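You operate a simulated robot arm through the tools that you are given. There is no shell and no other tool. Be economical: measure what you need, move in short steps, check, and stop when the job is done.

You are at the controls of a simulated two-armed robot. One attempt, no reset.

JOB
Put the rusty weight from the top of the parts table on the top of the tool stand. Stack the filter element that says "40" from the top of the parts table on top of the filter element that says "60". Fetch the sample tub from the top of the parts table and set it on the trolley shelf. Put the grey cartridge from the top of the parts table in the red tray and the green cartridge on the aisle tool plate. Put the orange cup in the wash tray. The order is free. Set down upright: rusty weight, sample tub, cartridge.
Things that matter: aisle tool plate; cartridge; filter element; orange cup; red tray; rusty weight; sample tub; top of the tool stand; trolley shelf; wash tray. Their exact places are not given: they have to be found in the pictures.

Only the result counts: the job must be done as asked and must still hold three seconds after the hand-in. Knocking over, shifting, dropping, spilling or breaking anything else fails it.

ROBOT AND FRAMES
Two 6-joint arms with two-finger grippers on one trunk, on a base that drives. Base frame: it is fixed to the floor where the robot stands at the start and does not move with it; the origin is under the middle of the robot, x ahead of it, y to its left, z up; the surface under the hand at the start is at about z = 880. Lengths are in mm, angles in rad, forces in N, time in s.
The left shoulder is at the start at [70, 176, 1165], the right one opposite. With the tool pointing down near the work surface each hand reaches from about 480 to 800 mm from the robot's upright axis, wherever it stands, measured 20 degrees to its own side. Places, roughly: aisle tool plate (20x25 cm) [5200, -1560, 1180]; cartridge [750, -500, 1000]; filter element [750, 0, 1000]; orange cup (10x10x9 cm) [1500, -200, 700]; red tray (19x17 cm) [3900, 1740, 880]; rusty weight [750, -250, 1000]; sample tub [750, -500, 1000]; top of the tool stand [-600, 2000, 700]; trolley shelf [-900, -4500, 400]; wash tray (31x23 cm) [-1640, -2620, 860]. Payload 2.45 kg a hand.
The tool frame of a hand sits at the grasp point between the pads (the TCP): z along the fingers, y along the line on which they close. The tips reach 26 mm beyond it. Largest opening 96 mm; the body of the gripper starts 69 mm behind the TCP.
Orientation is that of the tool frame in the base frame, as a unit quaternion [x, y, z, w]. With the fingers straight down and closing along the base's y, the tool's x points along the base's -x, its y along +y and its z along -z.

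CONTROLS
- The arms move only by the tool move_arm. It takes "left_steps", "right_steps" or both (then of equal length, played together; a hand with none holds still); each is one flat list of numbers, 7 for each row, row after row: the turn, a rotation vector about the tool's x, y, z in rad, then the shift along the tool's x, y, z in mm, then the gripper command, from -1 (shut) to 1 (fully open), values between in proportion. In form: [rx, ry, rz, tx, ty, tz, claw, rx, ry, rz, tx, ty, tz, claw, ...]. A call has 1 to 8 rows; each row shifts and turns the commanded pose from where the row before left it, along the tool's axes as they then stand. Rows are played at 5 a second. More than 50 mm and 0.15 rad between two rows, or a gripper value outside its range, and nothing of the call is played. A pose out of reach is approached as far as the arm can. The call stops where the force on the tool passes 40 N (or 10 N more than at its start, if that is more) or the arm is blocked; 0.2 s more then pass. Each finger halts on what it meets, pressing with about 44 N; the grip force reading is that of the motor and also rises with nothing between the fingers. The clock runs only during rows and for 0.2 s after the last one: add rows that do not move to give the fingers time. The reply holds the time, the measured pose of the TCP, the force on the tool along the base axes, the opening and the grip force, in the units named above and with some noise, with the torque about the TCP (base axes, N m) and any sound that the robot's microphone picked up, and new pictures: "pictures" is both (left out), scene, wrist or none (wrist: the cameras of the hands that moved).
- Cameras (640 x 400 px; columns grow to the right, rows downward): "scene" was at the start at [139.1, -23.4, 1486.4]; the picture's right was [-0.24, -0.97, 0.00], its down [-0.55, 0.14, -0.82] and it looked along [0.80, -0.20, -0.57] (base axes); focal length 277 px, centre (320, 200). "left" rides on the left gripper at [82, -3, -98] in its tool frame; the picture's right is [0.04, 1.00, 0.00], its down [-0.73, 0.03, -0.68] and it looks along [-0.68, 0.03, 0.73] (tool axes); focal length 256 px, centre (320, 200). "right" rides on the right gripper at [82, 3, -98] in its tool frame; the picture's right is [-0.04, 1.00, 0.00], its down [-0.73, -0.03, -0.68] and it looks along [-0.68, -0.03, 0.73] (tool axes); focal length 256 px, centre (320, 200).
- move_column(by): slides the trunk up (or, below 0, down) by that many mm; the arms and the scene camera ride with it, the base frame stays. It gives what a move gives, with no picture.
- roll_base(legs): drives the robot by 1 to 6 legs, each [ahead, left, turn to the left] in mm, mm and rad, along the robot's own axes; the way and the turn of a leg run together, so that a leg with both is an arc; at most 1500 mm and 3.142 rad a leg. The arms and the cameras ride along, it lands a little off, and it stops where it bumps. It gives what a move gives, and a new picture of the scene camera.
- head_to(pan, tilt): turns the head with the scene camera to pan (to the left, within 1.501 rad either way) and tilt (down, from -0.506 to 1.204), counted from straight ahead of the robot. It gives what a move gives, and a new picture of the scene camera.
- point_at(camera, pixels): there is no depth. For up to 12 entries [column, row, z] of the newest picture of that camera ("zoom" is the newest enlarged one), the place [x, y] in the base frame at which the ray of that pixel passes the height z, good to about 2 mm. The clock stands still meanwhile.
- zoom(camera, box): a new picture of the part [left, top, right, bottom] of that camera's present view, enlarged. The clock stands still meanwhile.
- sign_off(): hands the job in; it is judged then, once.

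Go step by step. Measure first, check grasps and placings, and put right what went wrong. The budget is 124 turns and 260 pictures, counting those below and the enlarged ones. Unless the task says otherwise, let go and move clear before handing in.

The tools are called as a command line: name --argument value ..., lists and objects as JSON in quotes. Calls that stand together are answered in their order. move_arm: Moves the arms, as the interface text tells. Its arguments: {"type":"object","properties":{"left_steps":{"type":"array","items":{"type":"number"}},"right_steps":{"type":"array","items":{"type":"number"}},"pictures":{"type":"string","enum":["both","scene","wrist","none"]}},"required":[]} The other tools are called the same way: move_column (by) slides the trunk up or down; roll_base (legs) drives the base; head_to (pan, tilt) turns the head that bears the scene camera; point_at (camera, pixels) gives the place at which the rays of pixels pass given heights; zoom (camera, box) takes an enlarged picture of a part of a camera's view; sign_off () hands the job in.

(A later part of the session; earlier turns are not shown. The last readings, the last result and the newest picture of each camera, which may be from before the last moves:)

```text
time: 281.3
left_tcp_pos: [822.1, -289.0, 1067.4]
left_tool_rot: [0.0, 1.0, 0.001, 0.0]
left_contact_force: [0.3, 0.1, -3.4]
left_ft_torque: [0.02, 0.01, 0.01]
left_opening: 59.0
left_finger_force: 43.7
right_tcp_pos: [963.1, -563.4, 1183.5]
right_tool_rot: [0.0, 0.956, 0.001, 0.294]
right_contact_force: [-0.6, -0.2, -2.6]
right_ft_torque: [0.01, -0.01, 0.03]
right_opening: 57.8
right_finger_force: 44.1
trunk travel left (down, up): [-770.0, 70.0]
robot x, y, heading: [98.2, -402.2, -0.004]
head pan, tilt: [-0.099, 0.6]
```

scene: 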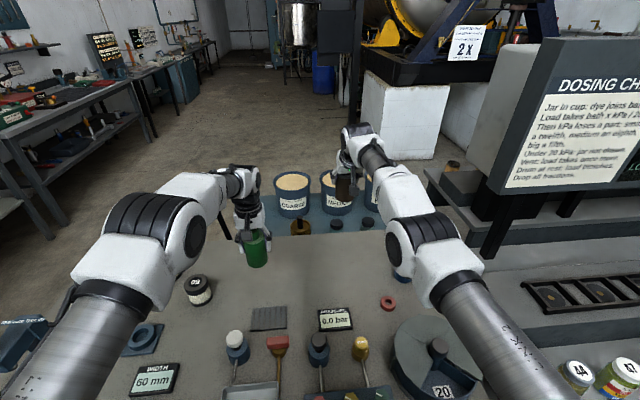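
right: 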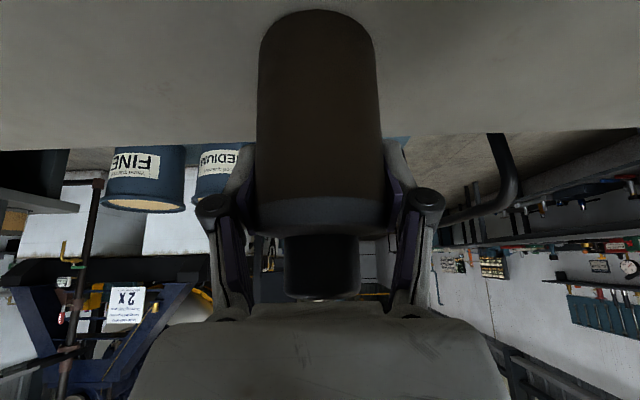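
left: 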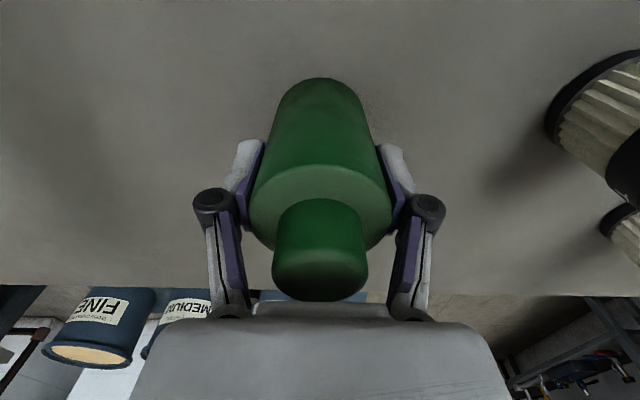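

Both cartridges are held (58.8 and 57.6 mm). I back off the table 700 mm, shift left 1300 mm and drive along the aisle towards the red tray.

roll_base --legs '[[-700, 0, 0], [0, 1300, 0], [1500, 0, 0], [1200, 0, 0]]'

head_to --pan 0.3 --tilt 0.25

```text
time: 304.1
left_tcp_pos: [2837.8, 1033.6, 1068.2]
left_tool_rot: [-0.003, 1.0, 0.001, 0.0]
left_contact_force: [0.5, 0.3, -1.7]
left_ft_torque: [0.0, 0.01, 0.02]
left_opening: 58.8
left_finger_force: 44.0
right_tcp_pos: [2982.1, 761.0, 1184.3]
right_tool_rot: [-0.003, 0.956, 0.002, 0.293]
right_contact_force: [-0.1, 0.1, -2.4]
right_ft_torque: [0.0, -0.01, -0.03]
right_opening: 57.9
right_finger_force: 43.7
trunk travel left (down, up): [-770.0, 70.0]
robot x, y, heading: [2117.0, 913.8, 0.001]
head pan, tilt: [-0.099, 0.6]
```

scene: 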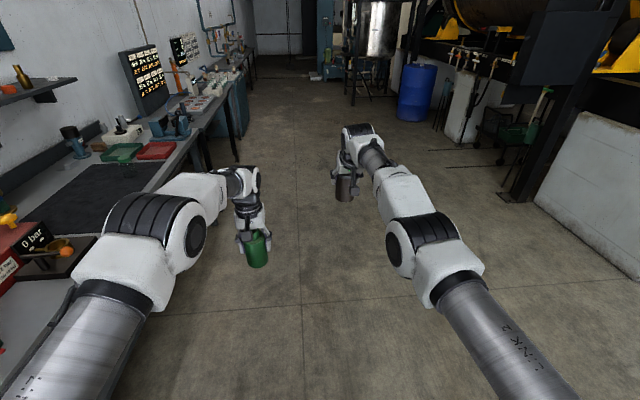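

```text
time: 305.0
left_tcp_pos: [2838.2, 1033.8, 1066.6]
left_tool_rot: [-0.003, 1.0, 0.0, 0.0]
left_contact_force: [0.7, -1.4, -1.1]
left_ft_torque: [0.02, 0.02, 0.0]
left_opening: 58.3
left_finger_force: 44.3
right_tcp_pos: [2982.6, 758.7, 1183.1]
right_tool_rot: [-0.003, 0.956, 0.002, 0.294]
right_contact_force: [-0.4, -0.5, -2.1]
right_ft_torque: [-0.02, 0.0, 0.03]
right_opening: 57.8
right_finger_force: 43.6
trunk travel left (down, up): [-770.0, 70.0]
robot x, y, heading: [2113.1, 915.6, 0.004]
head pan, tilt: [0.3, 0.25]
```

scene: 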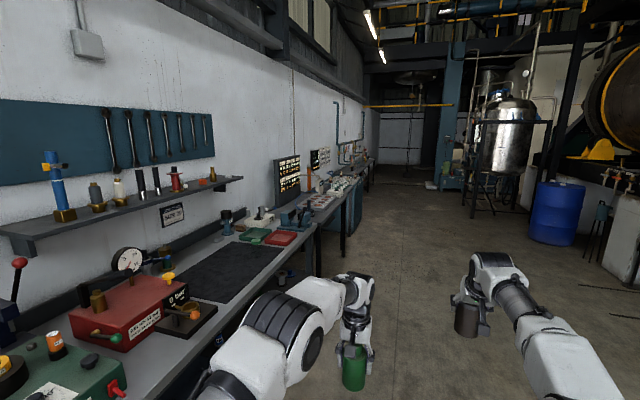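

I see a green and a red tray on the bench at (255,236) and (284,238). I measure the red one.

point_at --camera "scene" --pixels '[[284, 239, 890], [266, 243, 890], [287, 246, 890], [299, 232, 890], [277, 232, 890], [256, 236, 890], [315, 226, 880]]'

zoom --camera "scene" --box '[200, 190, 340, 280]'

```text
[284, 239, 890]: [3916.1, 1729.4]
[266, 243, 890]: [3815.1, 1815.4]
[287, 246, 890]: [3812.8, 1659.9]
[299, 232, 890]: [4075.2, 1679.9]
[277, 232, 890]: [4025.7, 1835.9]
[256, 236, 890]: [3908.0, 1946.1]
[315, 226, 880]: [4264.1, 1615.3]
```

```text
4.44 times, centred on (270, 235) of scene
```

zoom: 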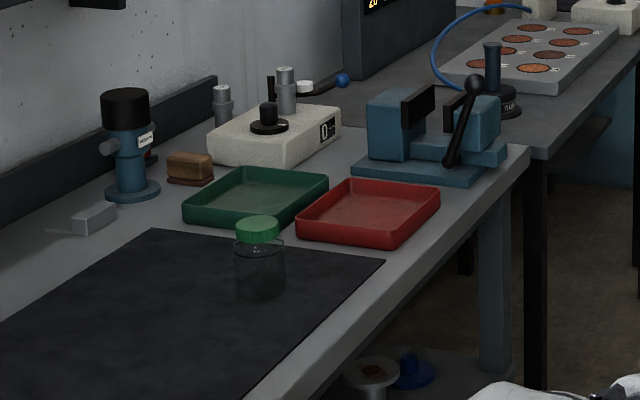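

Red tray centre is about (3915,1735), near the bench's front edge. I tuck the left hand, drive to (3750,655), turn to face the bench and look.

move_arm --left_steps '[0, 0, 0, 40, 0, -25, -1, 0, 0, 0, 40, 0, -25, -1, 0, 0, 0, 40, 0, -25, -1, 0, 0, 0, 40, 0, -25, -1, 0, 0, 0, 40, 0, -25, -1, 0, 0, 0, 0, 0, 0, -1]' --pictures "none"

roll_base --legs '[[1500, 0, 0], [136, 0, 0], [0, -260, 0], [0, 0, 1.567]]'

head_to --pan -0.1 --tilt 0.6

```text
time: 306.4
left_tcp_pos: [2642.6, 1042.0, 1200.1]
left_tool_rot: [-0.017, 0.999, -0.027, -0.001]
left_contact_force: [-0.4, 0.9, -2.5]
left_ft_torque: [-0.01, 0.0, 0.0]
left_opening: 58.7
left_finger_force: 44.1
right_tcp_pos: [2984.2, 760.0, 1181.3]
right_tool_rot: [-0.001, 0.956, 0.001, 0.294]
right_contact_force: [-0.4, -0.9, -2.7]
right_ft_torque: [0.04, -0.05, -0.01]
right_opening: 57.9
right_finger_force: 43.7
trunk travel left (down, up): [-770.0, 70.0]
robot x, y, heading: [2114.3, 917.6, 0.009]
head pan, tilt: [0.3, 0.25]
```

```text
time: 319.9
left_tcp_pos: [3626.3, 1224.7, 1202.9]
left_tool_rot: [0.716, -0.697, 0.018, -0.019]
left_contact_force: [-0.2, -0.6, -1.5]
left_ft_torque: [-0.05, -0.01, 0.02]
left_opening: 58.8
left_finger_force: 43.6
right_tcp_pos: [3910.7, 1564.2, 1182.4]
right_tool_rot: [-0.676, 0.676, 0.208, 0.207]
right_contact_force: [0.3, 0.2, -1.9]
right_ft_torque: [0.04, 0.02, -0.01]
right_opening: 57.8
right_finger_force: 43.9
trunk travel left (down, up): [-770.0, 70.0]
robot x, y, heading: [3747.1, 700.0, 1.569]
head pan, tilt: [0.3, 0.25]
```

scene: 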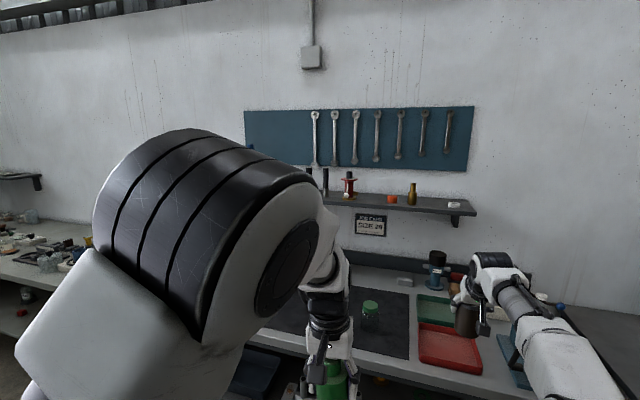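

```text
time: 320.7
left_tcp_pos: [3625.2, 1225.3, 1202.7]
left_tool_rot: [0.718, -0.696, 0.02, -0.021]
left_contact_force: [-0.6, 0.3, -2.4]
left_ft_torque: [-0.01, -0.01, -0.02]
left_opening: 58.3
left_finger_force: 44.1
right_tcp_pos: [3910.4, 1562.3, 1182.7]
right_tool_rot: [-0.676, 0.676, 0.207, 0.208]
right_contact_force: [0.3, -0.3, -1.9]
right_ft_torque: [-0.01, -0.01, -0.01]
right_opening: 57.9
right_finger_force: 43.7
trunk travel left (down, up): [-770.0, 70.0]
robot x, y, heading: [3747.5, 696.5, 1.574]
head pan, tilt: [-0.099, 0.6]
```

scene: 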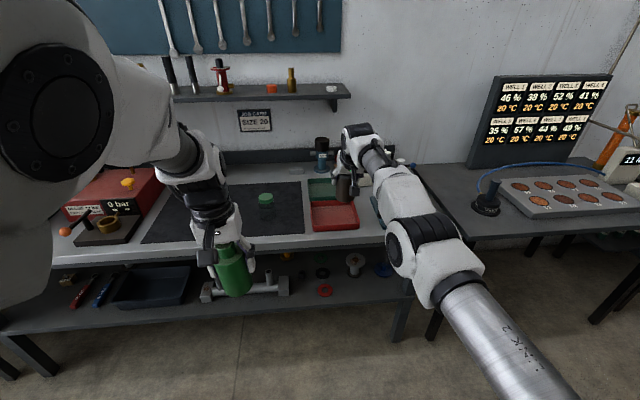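

The red tray is at (335,217). I measure its corners.

point_at --camera "scene" --pixels '[[312, 231, 885], [359, 230, 885], [354, 204, 900], [311, 206, 900], [335, 217, 885], [300, 238, 880]]'

zoom --camera "scene" --box '[270, 130, 430, 250]'

move_arm --right_steps '[0, 0, 0, 0, 0, 0, -1]' --pictures "wrist"

```text
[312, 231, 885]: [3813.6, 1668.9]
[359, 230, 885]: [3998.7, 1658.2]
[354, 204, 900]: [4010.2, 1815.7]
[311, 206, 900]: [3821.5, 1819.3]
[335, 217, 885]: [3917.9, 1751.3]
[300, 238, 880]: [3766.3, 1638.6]
```

```text
3.33 times, centred on (350, 190) of scene
```

zoom: 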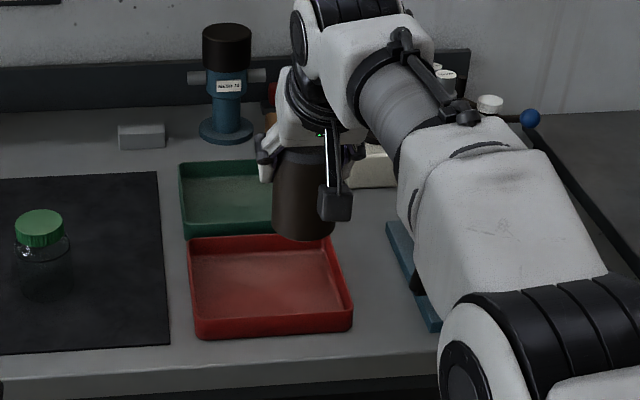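

```text
time: 321.1
left_tcp_pos: [3624.5, 1224.9, 1202.7]
left_tool_rot: [0.718, -0.696, 0.02, -0.02]
left_contact_force: [-0.3, -0.1, -1.9]
left_ft_torque: [0.0, -0.02, 0.0]
left_opening: 58.6
left_finger_force: 44.2
right_tcp_pos: [3909.9, 1562.7, 1182.9]
right_tool_rot: [-0.676, 0.677, 0.208, 0.207]
right_contact_force: [-0.2, -0.2, -1.5]
right_ft_torque: [-0.01, 0.04, -0.02]
right_opening: 57.9
right_finger_force: 43.9
trunk travel left (down, up): [-770.0, 70.0]
robot x, y, heading: [3747.7, 693.8, 1.566]
head pan, tilt: [-0.099, 0.6]
```

right: 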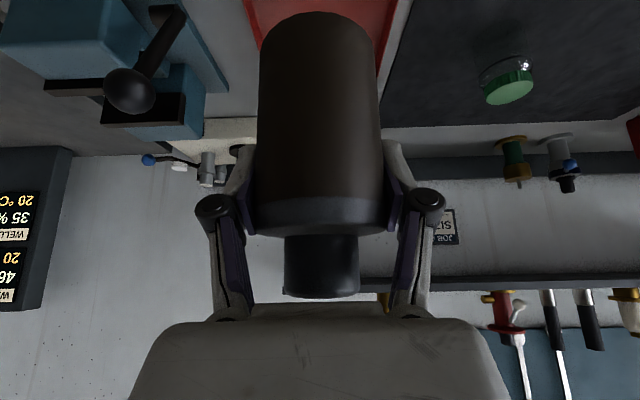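

Tray: x 3815…4005, y 1660…1820. I roll ahead 175 mm and lower the trunk 205 mm.

roll_base --legs '[[176, 0, 0]]'

move_column --by -200

move_arm --right_steps '[0, 0, 0, 0, 0, 0, -1]' --pictures "both"

```text
time: 322.6
left_tcp_pos: [3624.1, 1399.0, 1204.0]
left_tool_rot: [0.719, -0.695, 0.02, -0.022]
left_contact_force: [-0.5, -0.2, -2.3]
left_ft_torque: [0.04, 0.0, 0.01]
left_opening: 58.4
left_finger_force: 44.1
right_tcp_pos: [3910.2, 1735.8, 1185.9]
right_tool_rot: [-0.675, 0.676, 0.208, 0.209]
right_contact_force: [1.0, 0.4, -2.2]
right_ft_torque: [0.06, 0.0, -0.01]
right_opening: 57.7
right_finger_force: 44.1
trunk travel left (down, up): [-770.0, 70.0]
robot x, y, heading: [3750.7, 874.4, 1.574]
head pan, tilt: [-0.099, 0.6]
```

scene: 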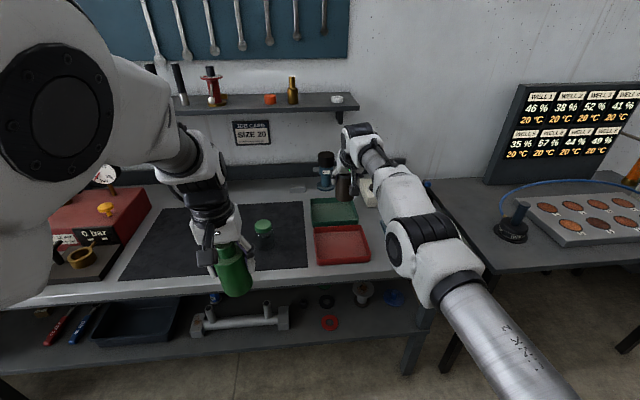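

```text
time: 324.8
left_tcp_pos: [3624.1, 1401.9, 1003.5]
left_tool_rot: [0.719, -0.695, 0.02, -0.021]
left_contact_force: [-0.5, -0.9, -2.3]
left_ft_torque: [-0.01, 0.04, 0.01]
left_opening: 58.6
left_finger_force: 44.2
right_tcp_pos: [3909.4, 1738.7, 983.9]
right_tool_rot: [-0.675, 0.676, 0.208, 0.208]
right_contact_force: [0.1, -0.4, -2.0]
right_ft_torque: [0.01, -0.04, 0.01]
right_opening: 57.8
right_finger_force: 44.3
trunk travel left (down, up): [-570.0, 270.0]
robot x, y, heading: [3749.0, 874.0, 1.576]
head pan, tilt: [-0.099, 0.6]
```

```text
time: 325.2
left_tcp_pos: [3624.7, 1402.0, 1001.9]
left_tool_rot: [0.718, -0.695, 0.02, -0.021]
left_contact_force: [-0.6, 0.8, -2.4]
left_ft_torque: [-0.01, 0.0, 0.0]
left_opening: 58.4
left_finger_force: 43.9
right_tcp_pos: [3909.2, 1738.0, 982.7]
right_tool_rot: [0.676, -0.676, -0.207, -0.207]
right_contact_force: [-0.5, 0.8, -2.5]
right_ft_torque: [0.01, -0.05, 0.0]
right_opening: 58.1
right_finger_force: 43.9
trunk travel left (down, up): [-570.0, 270.0]
robot x, y, heading: [3748.0, 874.8, 1.576]
head pan, tilt: [-0.099, 0.6]
```

scene: 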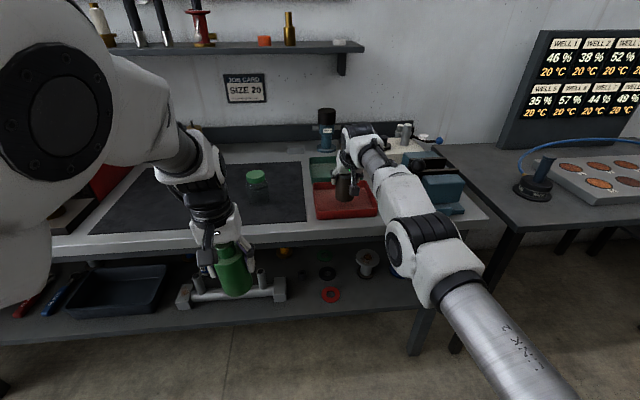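
right: 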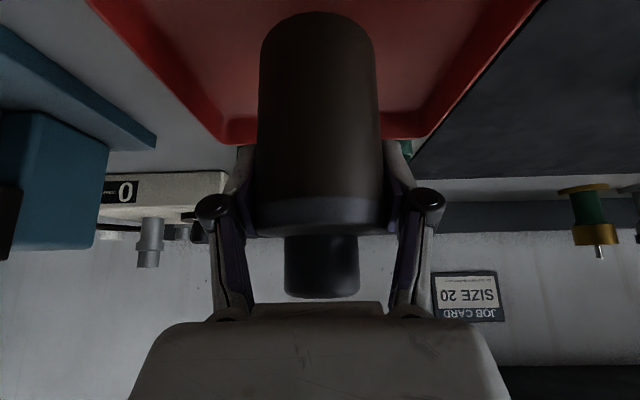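

The cartridge is over the tray. I lower in small trunk steps until contact.

move_column --by -18

move_column --by -4

move_column --by -3

```text
time: 325.8
left_tcp_pos: [3624.6, 1401.7, 984.8]
left_tool_rot: [0.719, -0.695, 0.02, -0.022]
left_contact_force: [-0.2, 0.3, -1.2]
left_ft_torque: [0.01, -0.03, 0.0]
left_opening: 58.6
left_finger_force: 44.4
right_tcp_pos: [3908.9, 1739.3, 966.9]
right_tool_rot: [-0.676, 0.676, 0.208, 0.208]
right_contact_force: [-0.6, 0.1, -1.9]
right_ft_torque: [0.02, 0.01, 0.0]
right_opening: 57.6
right_finger_force: 43.5
trunk travel left (down, up): [-552.0, 288.0]
robot x, y, heading: [3749.6, 871.5, 1.563]
head pan, tilt: [-0.099, 0.6]
```

```text
time: 326.4
left_tcp_pos: [3623.2, 1400.3, 981.6]
left_tool_rot: [0.718, -0.695, 0.02, -0.021]
left_contact_force: [-0.5, -0.1, -1.1]
left_ft_torque: [0.03, 0.02, -0.02]
left_opening: 58.2
left_finger_force: 44.3
right_tcp_pos: [3910.0, 1739.7, 961.6]
right_tool_rot: [-0.676, 0.676, 0.208, 0.208]
right_contact_force: [-1.3, 0.0, -1.6]
right_ft_torque: [-0.02, 0.01, 0.01]
right_opening: 57.8
right_finger_force: 43.5
trunk travel left (down, up): [-548.0, 292.0]
robot x, y, heading: [3747.4, 877.1, 1.572]
head pan, tilt: [-0.099, 0.6]
```

```text
time: 326.9
left_tcp_pos: [3624.1, 1400.9, 977.6]
left_tool_rot: [0.718, -0.695, 0.021, -0.021]
left_contact_force: [0.0, -0.1, -1.6]
left_ft_torque: [0.0, -0.01, -0.01]
left_opening: 58.7
left_finger_force: 44.5
right_tcp_pos: [3909.7, 1739.4, 959.0]
right_tool_rot: [0.676, -0.676, -0.207, -0.208]
right_contact_force: [-0.7, -0.5, -2.2]
right_ft_torque: [0.03, 0.0, 0.0]
right_opening: 58.0
right_finger_force: 43.5
trunk travel left (down, up): [-545.0, 295.0]
robot x, y, heading: [3747.3, 871.3, 1.568]
head pan, tilt: [-0.099, 0.6]
```

move_column --by -2.5

move_column --by -2

move_column --by -2

```text
time: 327.4
left_tcp_pos: [3623.9, 1400.9, 973.6]
left_tool_rot: [0.719, -0.695, 0.02, -0.022]
left_contact_force: [0.1, 0.8, -1.9]
left_ft_torque: [-0.01, 0.01, -0.03]
left_opening: 58.5
left_finger_force: 44.0
right_tcp_pos: [3909.5, 1738.8, 955.9]
right_tool_rot: [-0.676, 0.676, 0.208, 0.207]
right_contact_force: [-0.4, 0.4, -1.8]
right_ft_torque: [-0.02, 0.04, -0.01]
right_opening: 57.7
right_finger_force: 43.5
trunk travel left (down, up): [-542.0, 298.0]
robot x, y, heading: [3750.0, 872.0, 1.569]
head pan, tilt: [-0.099, 0.6]
```

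```text
time: 327.9
left_tcp_pos: [3625.0, 1400.3, 974.0]
left_tool_rot: [0.719, -0.695, 0.02, -0.022]
left_contact_force: [-0.7, 0.6, -1.8]
left_ft_torque: [0.0, 0.01, 0.0]
left_opening: 58.7
left_finger_force: 44.0
right_tcp_pos: [3910.6, 1738.5, 955.4]
right_tool_rot: [-0.676, 0.676, 0.208, 0.209]
right_contact_force: [0.2, 1.7, 3.5]
right_ft_torque: [0.01, -0.09, 0.05]
right_opening: 58.2
right_finger_force: 44.8
trunk travel left (down, up): [-540.0, 300.0]
robot x, y, heading: [3749.6, 871.6, 1.569]
head pan, tilt: [-0.099, 0.6]
```

```text
time: 328.4
left_tcp_pos: [3623.4, 1399.2, 972.8]
left_tool_rot: [0.719, -0.695, 0.019, -0.022]
left_contact_force: [-0.4, 0.3, -2.1]
left_ft_torque: [0.01, -0.04, 0.01]
left_opening: 58.7
left_finger_force: 44.0
right_tcp_pos: [3909.1, 1739.0, 956.1]
right_tool_rot: [0.675, -0.675, -0.21, -0.21]
right_contact_force: [1.4, 6.7, 13.5]
right_ft_torque: [-0.08, -0.18, 0.04]
right_opening: 57.8
right_finger_force: 43.7
trunk travel left (down, up): [-538.0, 302.0]
robot x, y, heading: [3748.5, 871.8, 1.569]
head pan, tilt: [-0.099, 0.6]
```

Firm contact. I ease up 1.5 mm, open, and rise straight up with the trunk.

move_column --by 1.5

move_arm --right_steps '[0, 0, 0, 0, 0, 0, -0.2, 0, 0, 0, 0, 0, 0, 0.5, 0, 0, 0, 0, 0, 0, 1, 0, 0, 0, 0, 0, 0, 1]' --pictures "none"

move_column --by 150

move_arm --right_steps '[0, 0, 0, 0, 0, 0, 1]' --pictures "both"

```text
time: 328.9
left_tcp_pos: [3622.4, 1400.4, 974.1]
left_tool_rot: [0.719, -0.695, 0.02, -0.023]
left_contact_force: [-0.6, 0.6, -1.7]
left_ft_torque: [-0.03, -0.01, -0.02]
left_opening: 58.2
left_finger_force: 44.2
right_tcp_pos: [3908.8, 1738.9, 955.5]
right_tool_rot: [0.676, -0.675, -0.208, -0.208]
right_contact_force: [1.5, 4.9, 13.0]
right_ft_torque: [0.0, -0.26, 0.12]
right_opening: 58.0
right_finger_force: 44.0
trunk travel left (down, up): [-540.0, 300.0]
robot x, y, heading: [3751.3, 875.0, 1.577]
head pan, tilt: [-0.099, 0.6]
```

```text
time: 329.9
left_tcp_pos: [3624.1, 1400.6, 973.3]
left_tool_rot: [0.718, -0.695, 0.02, -0.021]
left_contact_force: [1.2, 0.3, -1.6]
left_ft_torque: [0.0, 0.01, 0.02]
left_opening: 58.0
left_finger_force: 43.7
right_tcp_pos: [3909.5, 1739.1, 953.3]
right_tool_rot: [0.676, -0.676, -0.208, -0.207]
right_contact_force: [0.2, -0.3, 0.3]
right_ft_torque: [0.03, 0.01, 0.0]
right_opening: 95.9
right_finger_force: 0.1
trunk travel left (down, up): [-540.0, 300.0]
robot x, y, heading: [3754.4, 874.9, 1.573]
head pan, tilt: [-0.099, 0.6]
```

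```text
time: 331.7
left_tcp_pos: [3623.7, 1401.0, 1123.0]
left_tool_rot: [0.719, -0.695, 0.02, -0.021]
left_contact_force: [0.4, -0.4, -1.6]
left_ft_torque: [0.01, -0.01, -0.01]
left_opening: 58.4
left_finger_force: 44.0
right_tcp_pos: [3910.1, 1737.9, 1104.4]
right_tool_rot: [-0.676, 0.676, 0.208, 0.208]
right_contact_force: [-0.3, -0.3, -0.8]
right_ft_torque: [0.03, -0.03, 0.0]
right_opening: 96.0
right_finger_force: 0.1
trunk travel left (down, up): [-690.0, 150.0]
robot x, y, heading: [3754.1, 877.0, 1.572]
head pan, tilt: [-0.099, 0.6]
```

```text
time: 332.1
left_tcp_pos: [3624.7, 1400.8, 1123.0]
left_tool_rot: [0.719, -0.694, 0.02, -0.021]
left_contact_force: [1.0, -0.7, -2.5]
left_ft_torque: [0.01, 0.01, 0.0]
left_opening: 58.4
left_finger_force: 44.1
right_tcp_pos: [3908.5, 1739.2, 1104.3]
right_tool_rot: [-0.676, 0.676, 0.208, 0.208]
right_contact_force: [-0.7, -0.6, 0.3]
right_ft_torque: [-0.03, 0.01, 0.02]
right_opening: 96.1
right_finger_force: 0.1
trunk travel left (down, up): [-690.0, 150.0]
robot x, y, heading: [3747.5, 876.8, 1.573]
head pan, tilt: [-0.099, 0.6]
```

scene: 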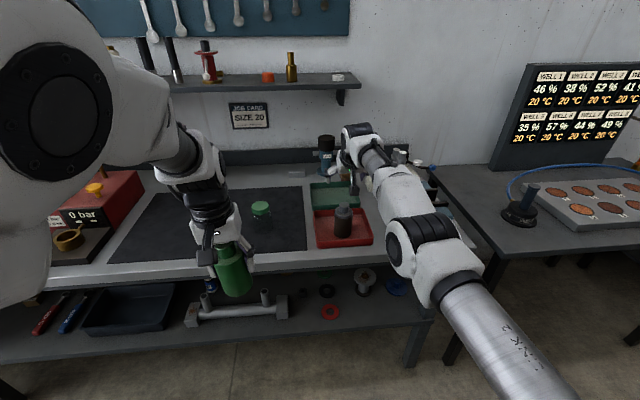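
right: 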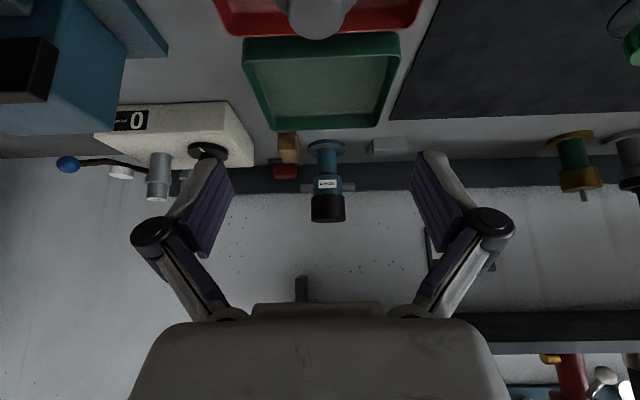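

The grey cartridge stands in the red tray. I back off, turn right, and look for the aisle tool plate.

roll_base --legs '[[-430, 0, 0], [0, 0, -1.57]]'

head_to --pan -0.9 --tilt 0.2

head_to --pan -0.3 --tilt 0.2

```text
time: 338.5
left_tcp_pos: [4274.8, 574.9, 1123.5]
left_tool_rot: [-0.023, 0.999, -0.03, 0.001]
left_contact_force: [1.0, -0.3, -0.7]
left_ft_torque: [0.01, 0.02, 0.0]
left_opening: 58.4
left_finger_force: 43.8
right_tcp_pos: [4616.6, 294.2, 1102.9]
right_tool_rot: [-0.006, 0.956, 0.002, 0.294]
right_contact_force: [0.2, -0.2, 0.0]
right_ft_torque: [0.01, 0.0, 0.0]
right_opening: 95.7
right_finger_force: 0.0
trunk travel left (down, up): [-690.0, 150.0]
robot x, y, heading: [3747.4, 441.6, 0.014]
head pan, tilt: [-0.099, 0.6]
```

scene: 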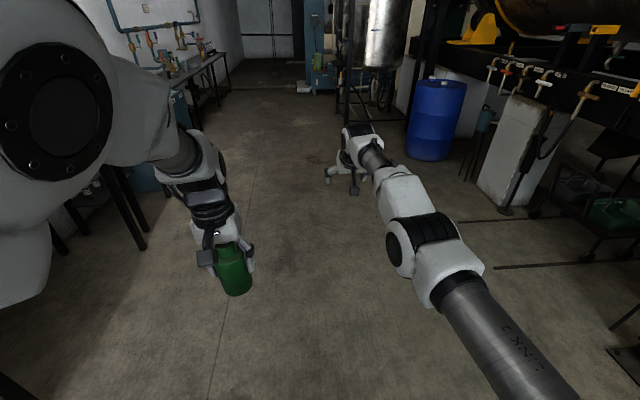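

```text
time: 339.7
left_tcp_pos: [4275.0, 574.6, 1123.9]
left_tool_rot: [-0.023, 0.999, -0.03, 0.001]
left_contact_force: [0.8, -0.9, -2.0]
left_ft_torque: [0.0, -0.01, 0.03]
left_opening: 58.3
left_finger_force: 43.9
right_tcp_pos: [4615.5, 293.0, 1104.3]
right_tool_rot: [-0.006, 0.956, 0.002, 0.294]
right_contact_force: [0.1, -0.1, 0.0]
right_ft_torque: [-0.02, -0.01, 0.03]
right_opening: 95.9
right_finger_force: 0.0
trunk travel left (down, up): [-690.0, 150.0]
robot x, y, heading: [3749.2, 441.5, 0.02]
head pan, tilt: [-0.901, 0.201]
```

scene: 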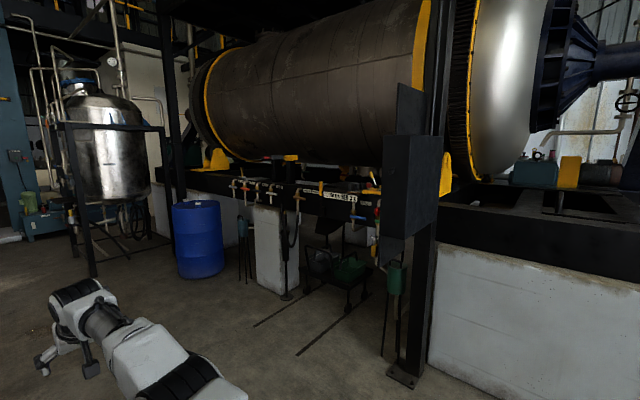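

```text
time: 340.7
left_tcp_pos: [4276.3, 573.3, 1123.2]
left_tool_rot: [-0.023, 0.999, -0.029, 0.001]
left_contact_force: [-0.1, 0.2, -2.4]
left_ft_torque: [-0.01, -0.03, 0.01]
left_opening: 58.2
left_finger_force: 44.2
right_tcp_pos: [4616.5, 294.4, 1103.3]
right_tool_rot: [-0.006, 0.956, 0.001, 0.293]
right_contact_force: [-0.2, 0.3, -0.2]
right_ft_torque: [0.03, -0.02, 0.01]
right_opening: 96.1
right_finger_force: 0.1
trunk travel left (down, up): [-690.0, 150.0]
robot x, y, heading: [3747.9, 444.1, 0.013]
head pan, tilt: [-0.3, 0.201]
```

scene: 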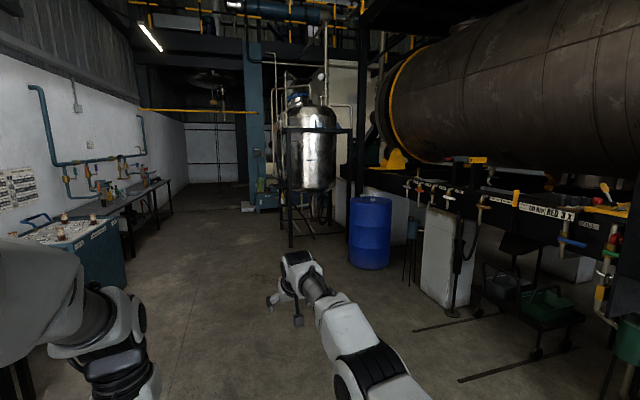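

The plate should be near the beam under the drum (direction about −1 rad). I turn the head there and zoom.

head_to --pan -1.0 --tilt 0.2

zoom --camera "scene" --box '[240, 120, 440, 250]'

point_at --camera "scene" --pixels '[[320, 184, 1180], [350, 184, 1180], [380, 184, 1180], [400, 184, 1180], [320, 190, 1180]]'

```text
time: 341.7
left_tcp_pos: [4273.7, 574.7, 1122.1]
left_tool_rot: [-0.023, 0.999, -0.029, 0.001]
left_contact_force: [-0.1, -0.5, -2.4]
left_ft_torque: [0.0, 0.0, -0.01]
left_opening: 58.1
left_finger_force: 44.5
right_tcp_pos: [4616.4, 293.4, 1104.2]
right_tool_rot: [-0.007, 0.956, 0.002, 0.295]
right_contact_force: [0.5, -0.4, -0.1]
right_ft_torque: [0.04, 0.02, 0.0]
right_opening: 95.9
right_finger_force: 0.2
trunk travel left (down, up): [-690.0, 150.0]
robot x, y, heading: [3748.8, 442.9, 0.012]
head pan, tilt: [-1.0, 0.201]
```

scene: 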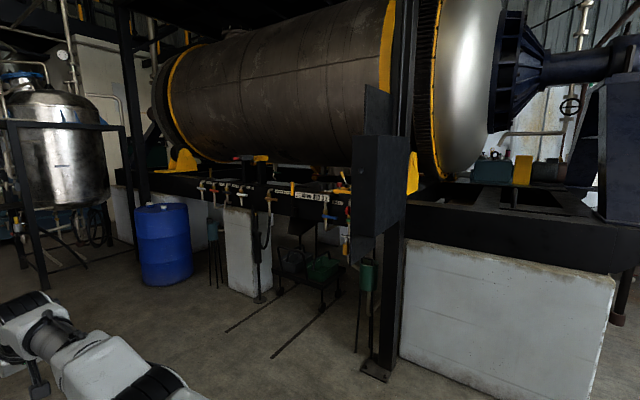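

```text
3.08 times, centred on (340, 185) of scene
```

zoom: 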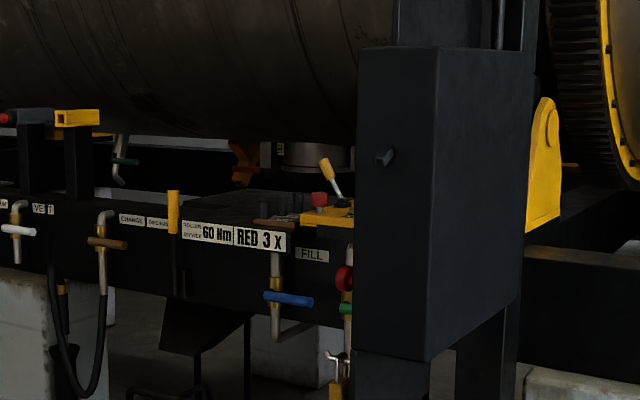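

```text
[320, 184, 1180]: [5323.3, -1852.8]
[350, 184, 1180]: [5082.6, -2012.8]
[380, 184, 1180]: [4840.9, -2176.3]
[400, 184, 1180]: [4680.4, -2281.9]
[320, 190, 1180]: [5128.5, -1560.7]
```

I measure floor obstacles in front of that beam (white block, small cart on rails, post).

point_at --camera "scene" --pixels '[[262, 302, 0], [232, 292, 0], [375, 380, 0], [320, 312, 0], [272, 358, 0], [228, 331, 0], [283, 292, 0], [356, 350, 0], [165, 285, 0], [215, 288, 0]]'

zoom --camera "scene" --box '[180, 150, 420, 390]'

```text
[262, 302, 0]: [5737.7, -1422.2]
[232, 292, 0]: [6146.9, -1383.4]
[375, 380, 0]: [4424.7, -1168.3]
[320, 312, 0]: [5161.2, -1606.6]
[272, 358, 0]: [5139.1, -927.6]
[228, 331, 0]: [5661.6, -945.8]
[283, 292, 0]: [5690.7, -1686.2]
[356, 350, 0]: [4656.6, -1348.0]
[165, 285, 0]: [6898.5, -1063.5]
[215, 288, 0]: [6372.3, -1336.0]
```

```text
1.67 times, centred on (300, 270) of scene
```

zoom: 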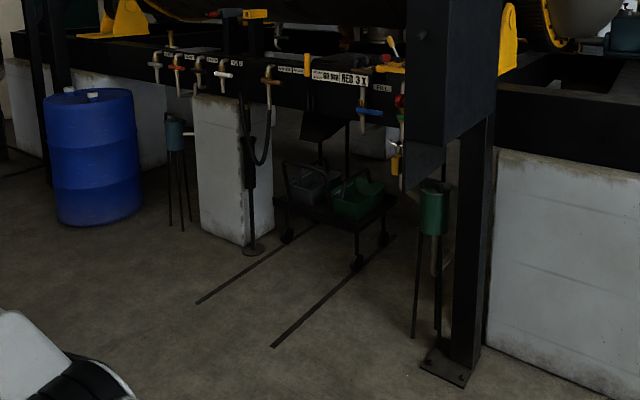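

The area in front of the beam is free for the base around (5050,-900). I untilt and retract the right hand, straighten the left, then drive to (5050,440), turn right, and approach for a look.

move_arm --left_steps '[0, 0, 0, -30, 0, 0, -1, -0.058, 0, 0, -20, 0, 0, -1, 0, 0, 0, 0, 0, 0, -1, 0, 0, 0, 0, 0, 0, -1, 0, 0, 0, 0, 0, 0, -1, 0, 0, 0, 0, 0, 0, -1, 0, 0, 0, 0, 0, 0, -1, 0, 0, 0, 0, 0, 0, -1]' --right_steps '[0, 0.15, 0, 0, 0, -20, 0, 0, 0.15, 0, 10, 0, -20, 0, 0, 0.15, 0, 20, 0, -20, 0, 0, 0.15, 0, 30, 0, 0, 0, 0, 0, 0, 45, 0, 0, 0, 0, 0, 0, 45, 0, 0, 0, 0, 0, 0, 45, 0, 0, 0, 0, 0, 0, 0, 0, 0, 0]' --pictures "none"

roll_base --legs '[[1300, 0, 0], [0, 0, -1.583], [600, 0, 0]]'

head_to --pan 0.15 --tilt 0.3

```text
time: 343.5
left_tcp_pos: [4325.7, 576.1, 1121.1]
left_tool_rot: [-0.023, 1.0, -0.001, 0.0]
left_contact_force: [0.1, 0.2, -2.0]
left_ft_torque: [-0.01, 0.03, 0.02]
left_opening: 57.9
left_finger_force: 43.6
right_tcp_pos: [4356.7, 278.9, 1138.1]
right_tool_rot: [-0.007, 1.0, 0.0, -0.001]
right_contact_force: [0.6, 0.0, -0.8]
right_ft_torque: [-0.02, 0.03, -0.03]
right_opening: 48.1
right_finger_force: 0.2
right hand out of reach, approached as far as the arm can: row 1, 2, 3
trunk travel left (down, up): [-690.0, 150.0]
robot x, y, heading: [3748.5, 441.4, 0.019]
head pan, tilt: [-1.0, 0.201]
```

```text
time: 357.1
left_tcp_pos: [5227.9, -715.3, 1122.1]
left_tool_rot: [0.692, 0.722, -0.001, 0.0]
left_contact_force: [0.3, 1.2, -2.0]
left_ft_torque: [-0.01, 0.02, 0.01]
left_opening: 58.0
left_finger_force: 44.2
right_tcp_pos: [4929.1, -744.7, 1138.1]
right_tool_rot: [0.704, 0.71, 0.002, -0.001]
right_contact_force: [0.2, -0.2, 0.4]
right_ft_torque: [0.0, -0.02, 0.05]
right_opening: 47.9
right_finger_force: 0.0
trunk travel left (down, up): [-690.0, 150.0]
robot x, y, heading: [5096.3, -136.5, -1.561]
head pan, tilt: [-1.0, 0.201]
```

scene: 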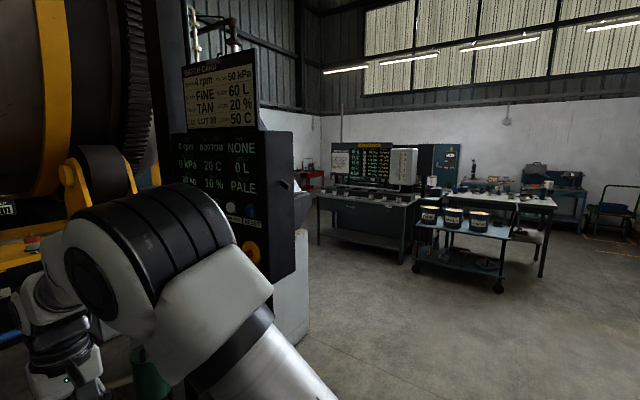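

```text
time: 358.4
left_tcp_pos: [5228.3, -716.8, 1120.6]
left_tool_rot: [0.692, 0.722, -0.001, -0.001]
left_contact_force: [0.0, 0.7, -3.1]
left_ft_torque: [0.0, 0.0, 0.0]
left_opening: 58.1
left_finger_force: 44.2
right_tcp_pos: [4930.0, -747.2, 1139.1]
right_tool_rot: [0.704, 0.711, 0.001, -0.001]
right_contact_force: [-0.2, 0.0, -0.4]
right_ft_torque: [-0.02, 0.03, 0.02]
right_opening: 48.0
right_finger_force: 0.1
trunk travel left (down, up): [-690.0, 150.0]
robot x, y, heading: [5094.2, -144.4, -1.56]
head pan, tilt: [0.15, 0.3]
```

scene: 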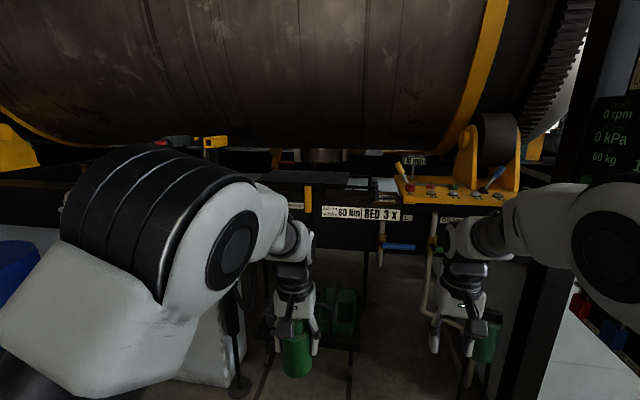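

I see the beam with "RED 3 X" and a yellow plate with knobs. I raise the trunk for a better view and zoom.

move_column --by 150

zoom --camera "scene" --box '[240, 140, 480, 290]'

point_at --camera "scene" --pixels '[[300, 210, 1180], [330, 210, 1180], [360, 210, 1180], [390, 210, 1180], [330, 220, 1180], [330, 230, 1180], [400, 225, 1180]]'

```text
time: 360.2
left_tcp_pos: [5227.4, -717.0, 1271.1]
left_tool_rot: [0.693, 0.721, -0.001, 0.0]
left_contact_force: [-0.5, 0.7, -2.7]
left_ft_torque: [0.0, -0.03, -0.02]
left_opening: 58.2
left_finger_force: 43.9
right_tcp_pos: [4930.6, -746.9, 1288.3]
right_tool_rot: [0.703, 0.711, 0.001, -0.002]
right_contact_force: [0.5, 0.1, 0.5]
right_ft_torque: [0.03, -0.01, -0.01]
right_opening: 47.7
right_finger_force: 0.1
trunk travel left (down, up): [-840.0, 0.0]
robot x, y, heading: [5093.0, -137.7, -1.564]
head pan, tilt: [0.15, 0.3]
```

```text
2.67 times, centred on (360, 215) of scene
```

zoom: 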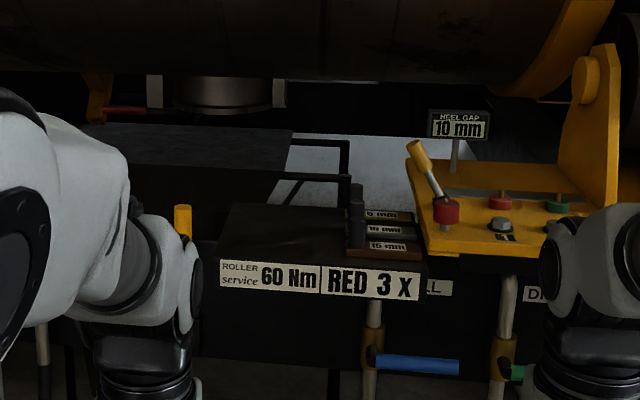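

```text
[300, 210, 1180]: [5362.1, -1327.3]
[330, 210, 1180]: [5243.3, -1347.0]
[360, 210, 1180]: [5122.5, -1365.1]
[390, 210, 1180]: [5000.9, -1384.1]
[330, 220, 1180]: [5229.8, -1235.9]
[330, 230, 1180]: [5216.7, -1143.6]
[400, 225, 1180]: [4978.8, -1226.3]
```

That point reading used the older picture. I measure in the enlarged one: plate outline, gauges and free area.

point_at --camera "zoom" --pixels '[[218, 258, 1180], [425, 262, 1180], [235, 203, 1180], [345, 208, 1180], [345, 250, 1180], [270, 235, 1180], [300, 235, 1180], [183, 208, 1180], [420, 250, 1180]]'

head_to --pan 0.1 --tilt 0.5

zoom --camera "scene" --box '[260, 80, 460, 230]'

```text
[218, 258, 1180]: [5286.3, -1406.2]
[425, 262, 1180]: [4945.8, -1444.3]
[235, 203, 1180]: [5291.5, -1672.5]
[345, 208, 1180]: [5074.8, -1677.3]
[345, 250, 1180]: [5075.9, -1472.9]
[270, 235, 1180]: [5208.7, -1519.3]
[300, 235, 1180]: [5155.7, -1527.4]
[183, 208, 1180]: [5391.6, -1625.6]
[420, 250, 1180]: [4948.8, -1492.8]
```

```text
time: 360.9
left_tcp_pos: [5228.4, -715.9, 1271.2]
left_tool_rot: [0.692, 0.721, 0.0, 0.0]
left_contact_force: [0.4, 0.1, -2.3]
left_ft_torque: [0.03, 0.02, 0.01]
left_opening: 58.1
left_finger_force: 44.0
right_tcp_pos: [4929.6, -746.4, 1287.5]
right_tool_rot: [0.704, 0.71, 0.001, -0.001]
right_contact_force: [0.6, 0.7, 0.7]
right_ft_torque: [0.01, 0.02, 0.02]
right_opening: 47.9
right_finger_force: 0.2
trunk travel left (down, up): [-840.0, 0.0]
robot x, y, heading: [5096.1, -138.3, -1.561]
head pan, tilt: [0.099, 0.499]
```

scene: 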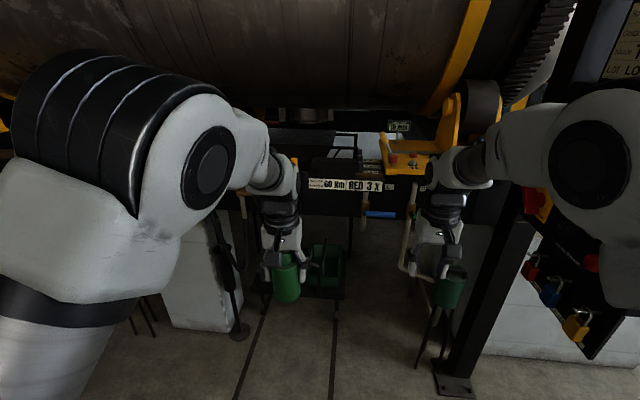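

```text
2.67 times, centred on (360, 155) of scene
```

zoom: 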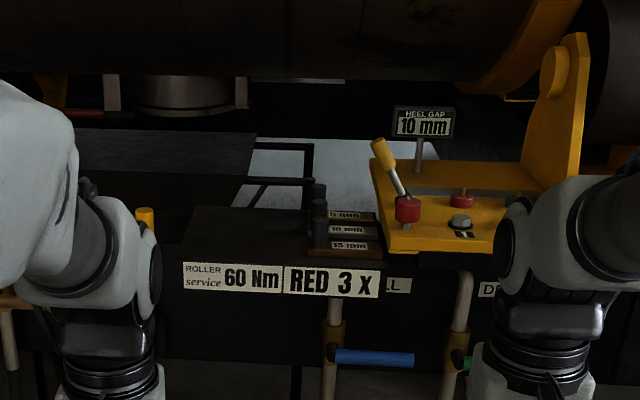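

The free part of the black plate spans about x 5085…5290, y −1680…−1430, beside the gauges. I tuck the right hand, raise the left, shift to x≈5205 and approach part-way.

move_arm --left_steps '[0, 0, 0, 0, 0, -30, -1, 0, 0, 0, 0, -40, -20, -1, 0, 0, 0, 0, -40, 0, -1, 0, 0, 0, 0, -40, 0, -1, 0, 0, 0, 0, 0, 0, -1]' --right_steps '[0, 0, 0, 40, -15, -20, -0.5, 0, 0, 0, 40, -15, -20, -0.5, 0, 0, 0, 40, -15, -20, -0.5, 0, 0, 0, 0, -15, -10, -0.5, 0, 0, 0, 0, 0, 0, -0.5]' --pictures "none"

roll_base --legs '[[0, 0, -0.01], [0, 109, 0], [560, 0, 0]]'

head_to --pan 0.05 --tilt 0.6

move_arm --left_steps '[0, 0, 0, 0, 0, 0, -1]' --pictures "wrist"

```text
time: 362.3
left_tcp_pos: [5174.4, -754.8, 1349.3]
left_tool_rot: [0.67, 0.741, -0.029, -0.026]
left_contact_force: [0.1, -0.1, -1.7]
left_ft_torque: [-0.02, 0.02, 0.01]
left_opening: 58.0
left_finger_force: 43.9
left hand out of reach, approached as far as the arm can: row 3, 4
right_tcp_pos: [4868.5, -623.6, 1359.9]
right_tool_rot: [0.704, 0.71, 0.0, -0.001]
right_contact_force: [-0.2, 0.5, -0.1]
right_ft_torque: [-0.04, 0.01, -0.04]
right_opening: 24.0
right_finger_force: 0.1
trunk travel left (down, up): [-840.0, 0.0]
robot x, y, heading: [5095.9, -141.7, -1.57]
head pan, tilt: [0.099, 0.499]
stopped in row 5 (left hand): the arm was blocked; the commanded pose is now the measured one
```

```text
time: 366.6
left_tcp_pos: [5276.7, -1308.9, 1349.0]
left_tool_rot: [0.674, 0.737, -0.028, -0.027]
left_contact_force: [0.1, 1.1, -2.4]
left_ft_torque: [0.0, -0.02, 0.03]
left_opening: 57.7
left_finger_force: 44.0
right_tcp_pos: [4973.6, -1174.4, 1359.5]
right_tool_rot: [0.708, 0.706, 0.0, -0.001]
right_contact_force: [0.5, 0.3, 0.9]
right_ft_torque: [-0.03, 0.0, -0.01]
right_opening: 24.2
right_finger_force: 0.0
trunk travel left (down, up): [-840.0, 0.0]
robot x, y, heading: [5203.2, -692.9, -1.576]
head pan, tilt: [0.099, 0.499]
```

scene: 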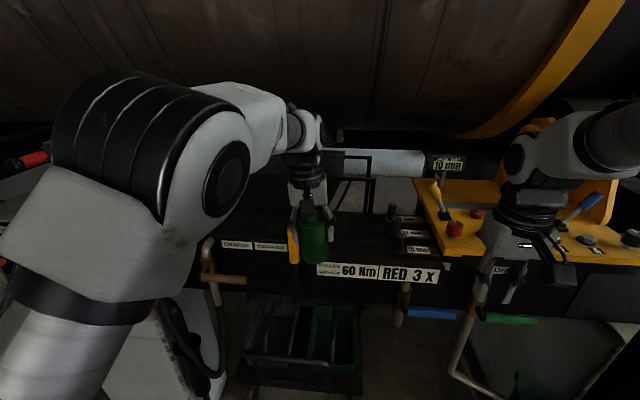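

```text
time: 367.3
left_tcp_pos: [5278.6, -1309.4, 1349.4]
left_tool_rot: [0.674, 0.738, -0.028, -0.027]
left_contact_force: [0.4, -0.1, -2.4]
left_ft_torque: [0.01, -0.01, 0.02]
left_opening: 57.6
left_finger_force: 44.0
right_tcp_pos: [4973.7, -1175.0, 1359.5]
right_tool_rot: [0.708, 0.706, 0.001, -0.001]
right_contact_force: [-0.5, 0.4, 0.3]
right_ft_torque: [0.0, 0.0, -0.02]
right_opening: 24.1
right_finger_force: 0.0
trunk travel left (down, up): [-840.0, 0.0]
robot x, y, heading: [5208.6, -694.8, -1.575]
head pan, tilt: [0.051, 0.6]
```

scene: 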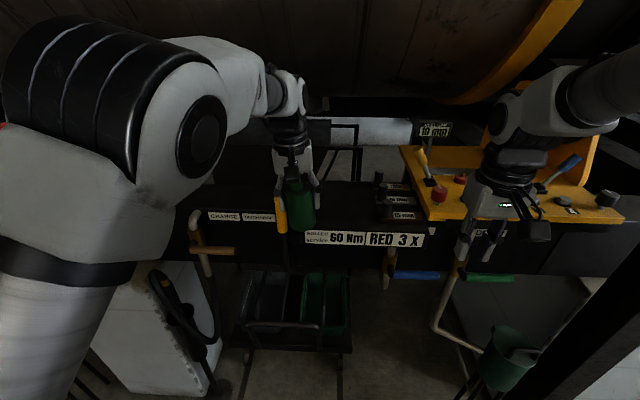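

```text
time: 367.7
left_tcp_pos: [5279.5, -1310.1, 1349.5]
left_tool_rot: [0.673, 0.738, -0.029, -0.026]
left_contact_force: [0.1, -0.4, -2.0]
left_ft_torque: [-0.01, -0.02, 0.02]
left_opening: 57.8
left_finger_force: 43.9
right_tcp_pos: [4975.2, -1177.0, 1359.5]
right_tool_rot: [0.707, 0.707, 0.001, -0.002]
right_contact_force: [-0.8, -0.6, -0.5]
right_ft_torque: [0.0, 0.01, -0.01]
right_opening: 24.0
right_finger_force: 0.1
trunk travel left (down, up): [-840.0, 0.0]
robot x, y, heading: [5208.7, -690.6, -1.576]
head pan, tilt: [0.051, 0.6]
```

left: 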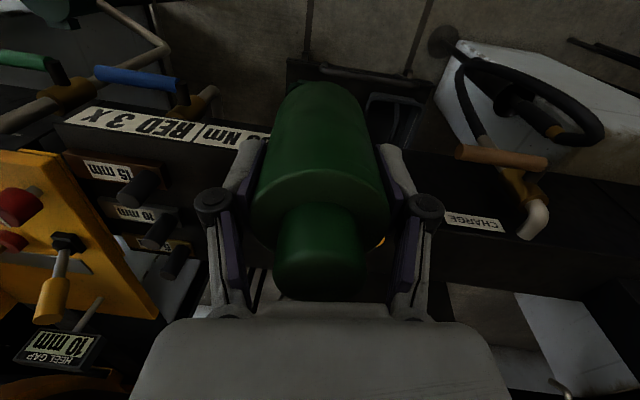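

The hand is at (5279,-1310) with a slight roll. I measure the plate in this closer view.

zoom --camera "scene" --box '[250, 110, 450, 260]'

point_at --camera "zoom" --pixels '[[152, 320, 1180], [355, 325, 1180], [480, 312, 1180], [335, 300, 1180], [340, 200, 1180], [345, 250, 1180], [355, 285, 1180], [110, 305, 1180], [250, 310, 1180]]'

```text
2.67 times, centred on (350, 185) of scene
```

zoom: 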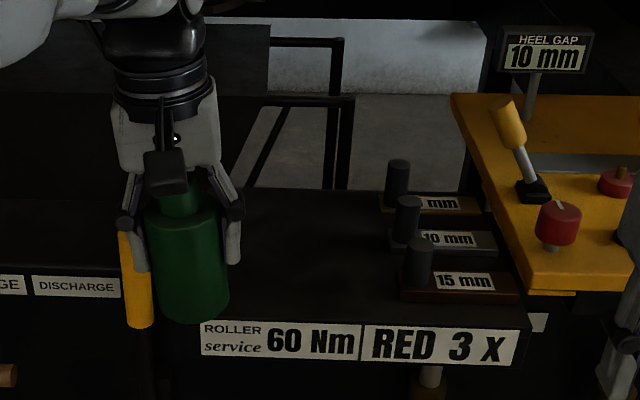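

```text
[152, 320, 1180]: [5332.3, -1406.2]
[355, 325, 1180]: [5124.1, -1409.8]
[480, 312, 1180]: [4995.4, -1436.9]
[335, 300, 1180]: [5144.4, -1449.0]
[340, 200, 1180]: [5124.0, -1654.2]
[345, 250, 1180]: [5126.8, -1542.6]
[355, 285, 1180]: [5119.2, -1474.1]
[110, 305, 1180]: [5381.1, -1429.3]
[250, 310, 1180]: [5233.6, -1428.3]
```

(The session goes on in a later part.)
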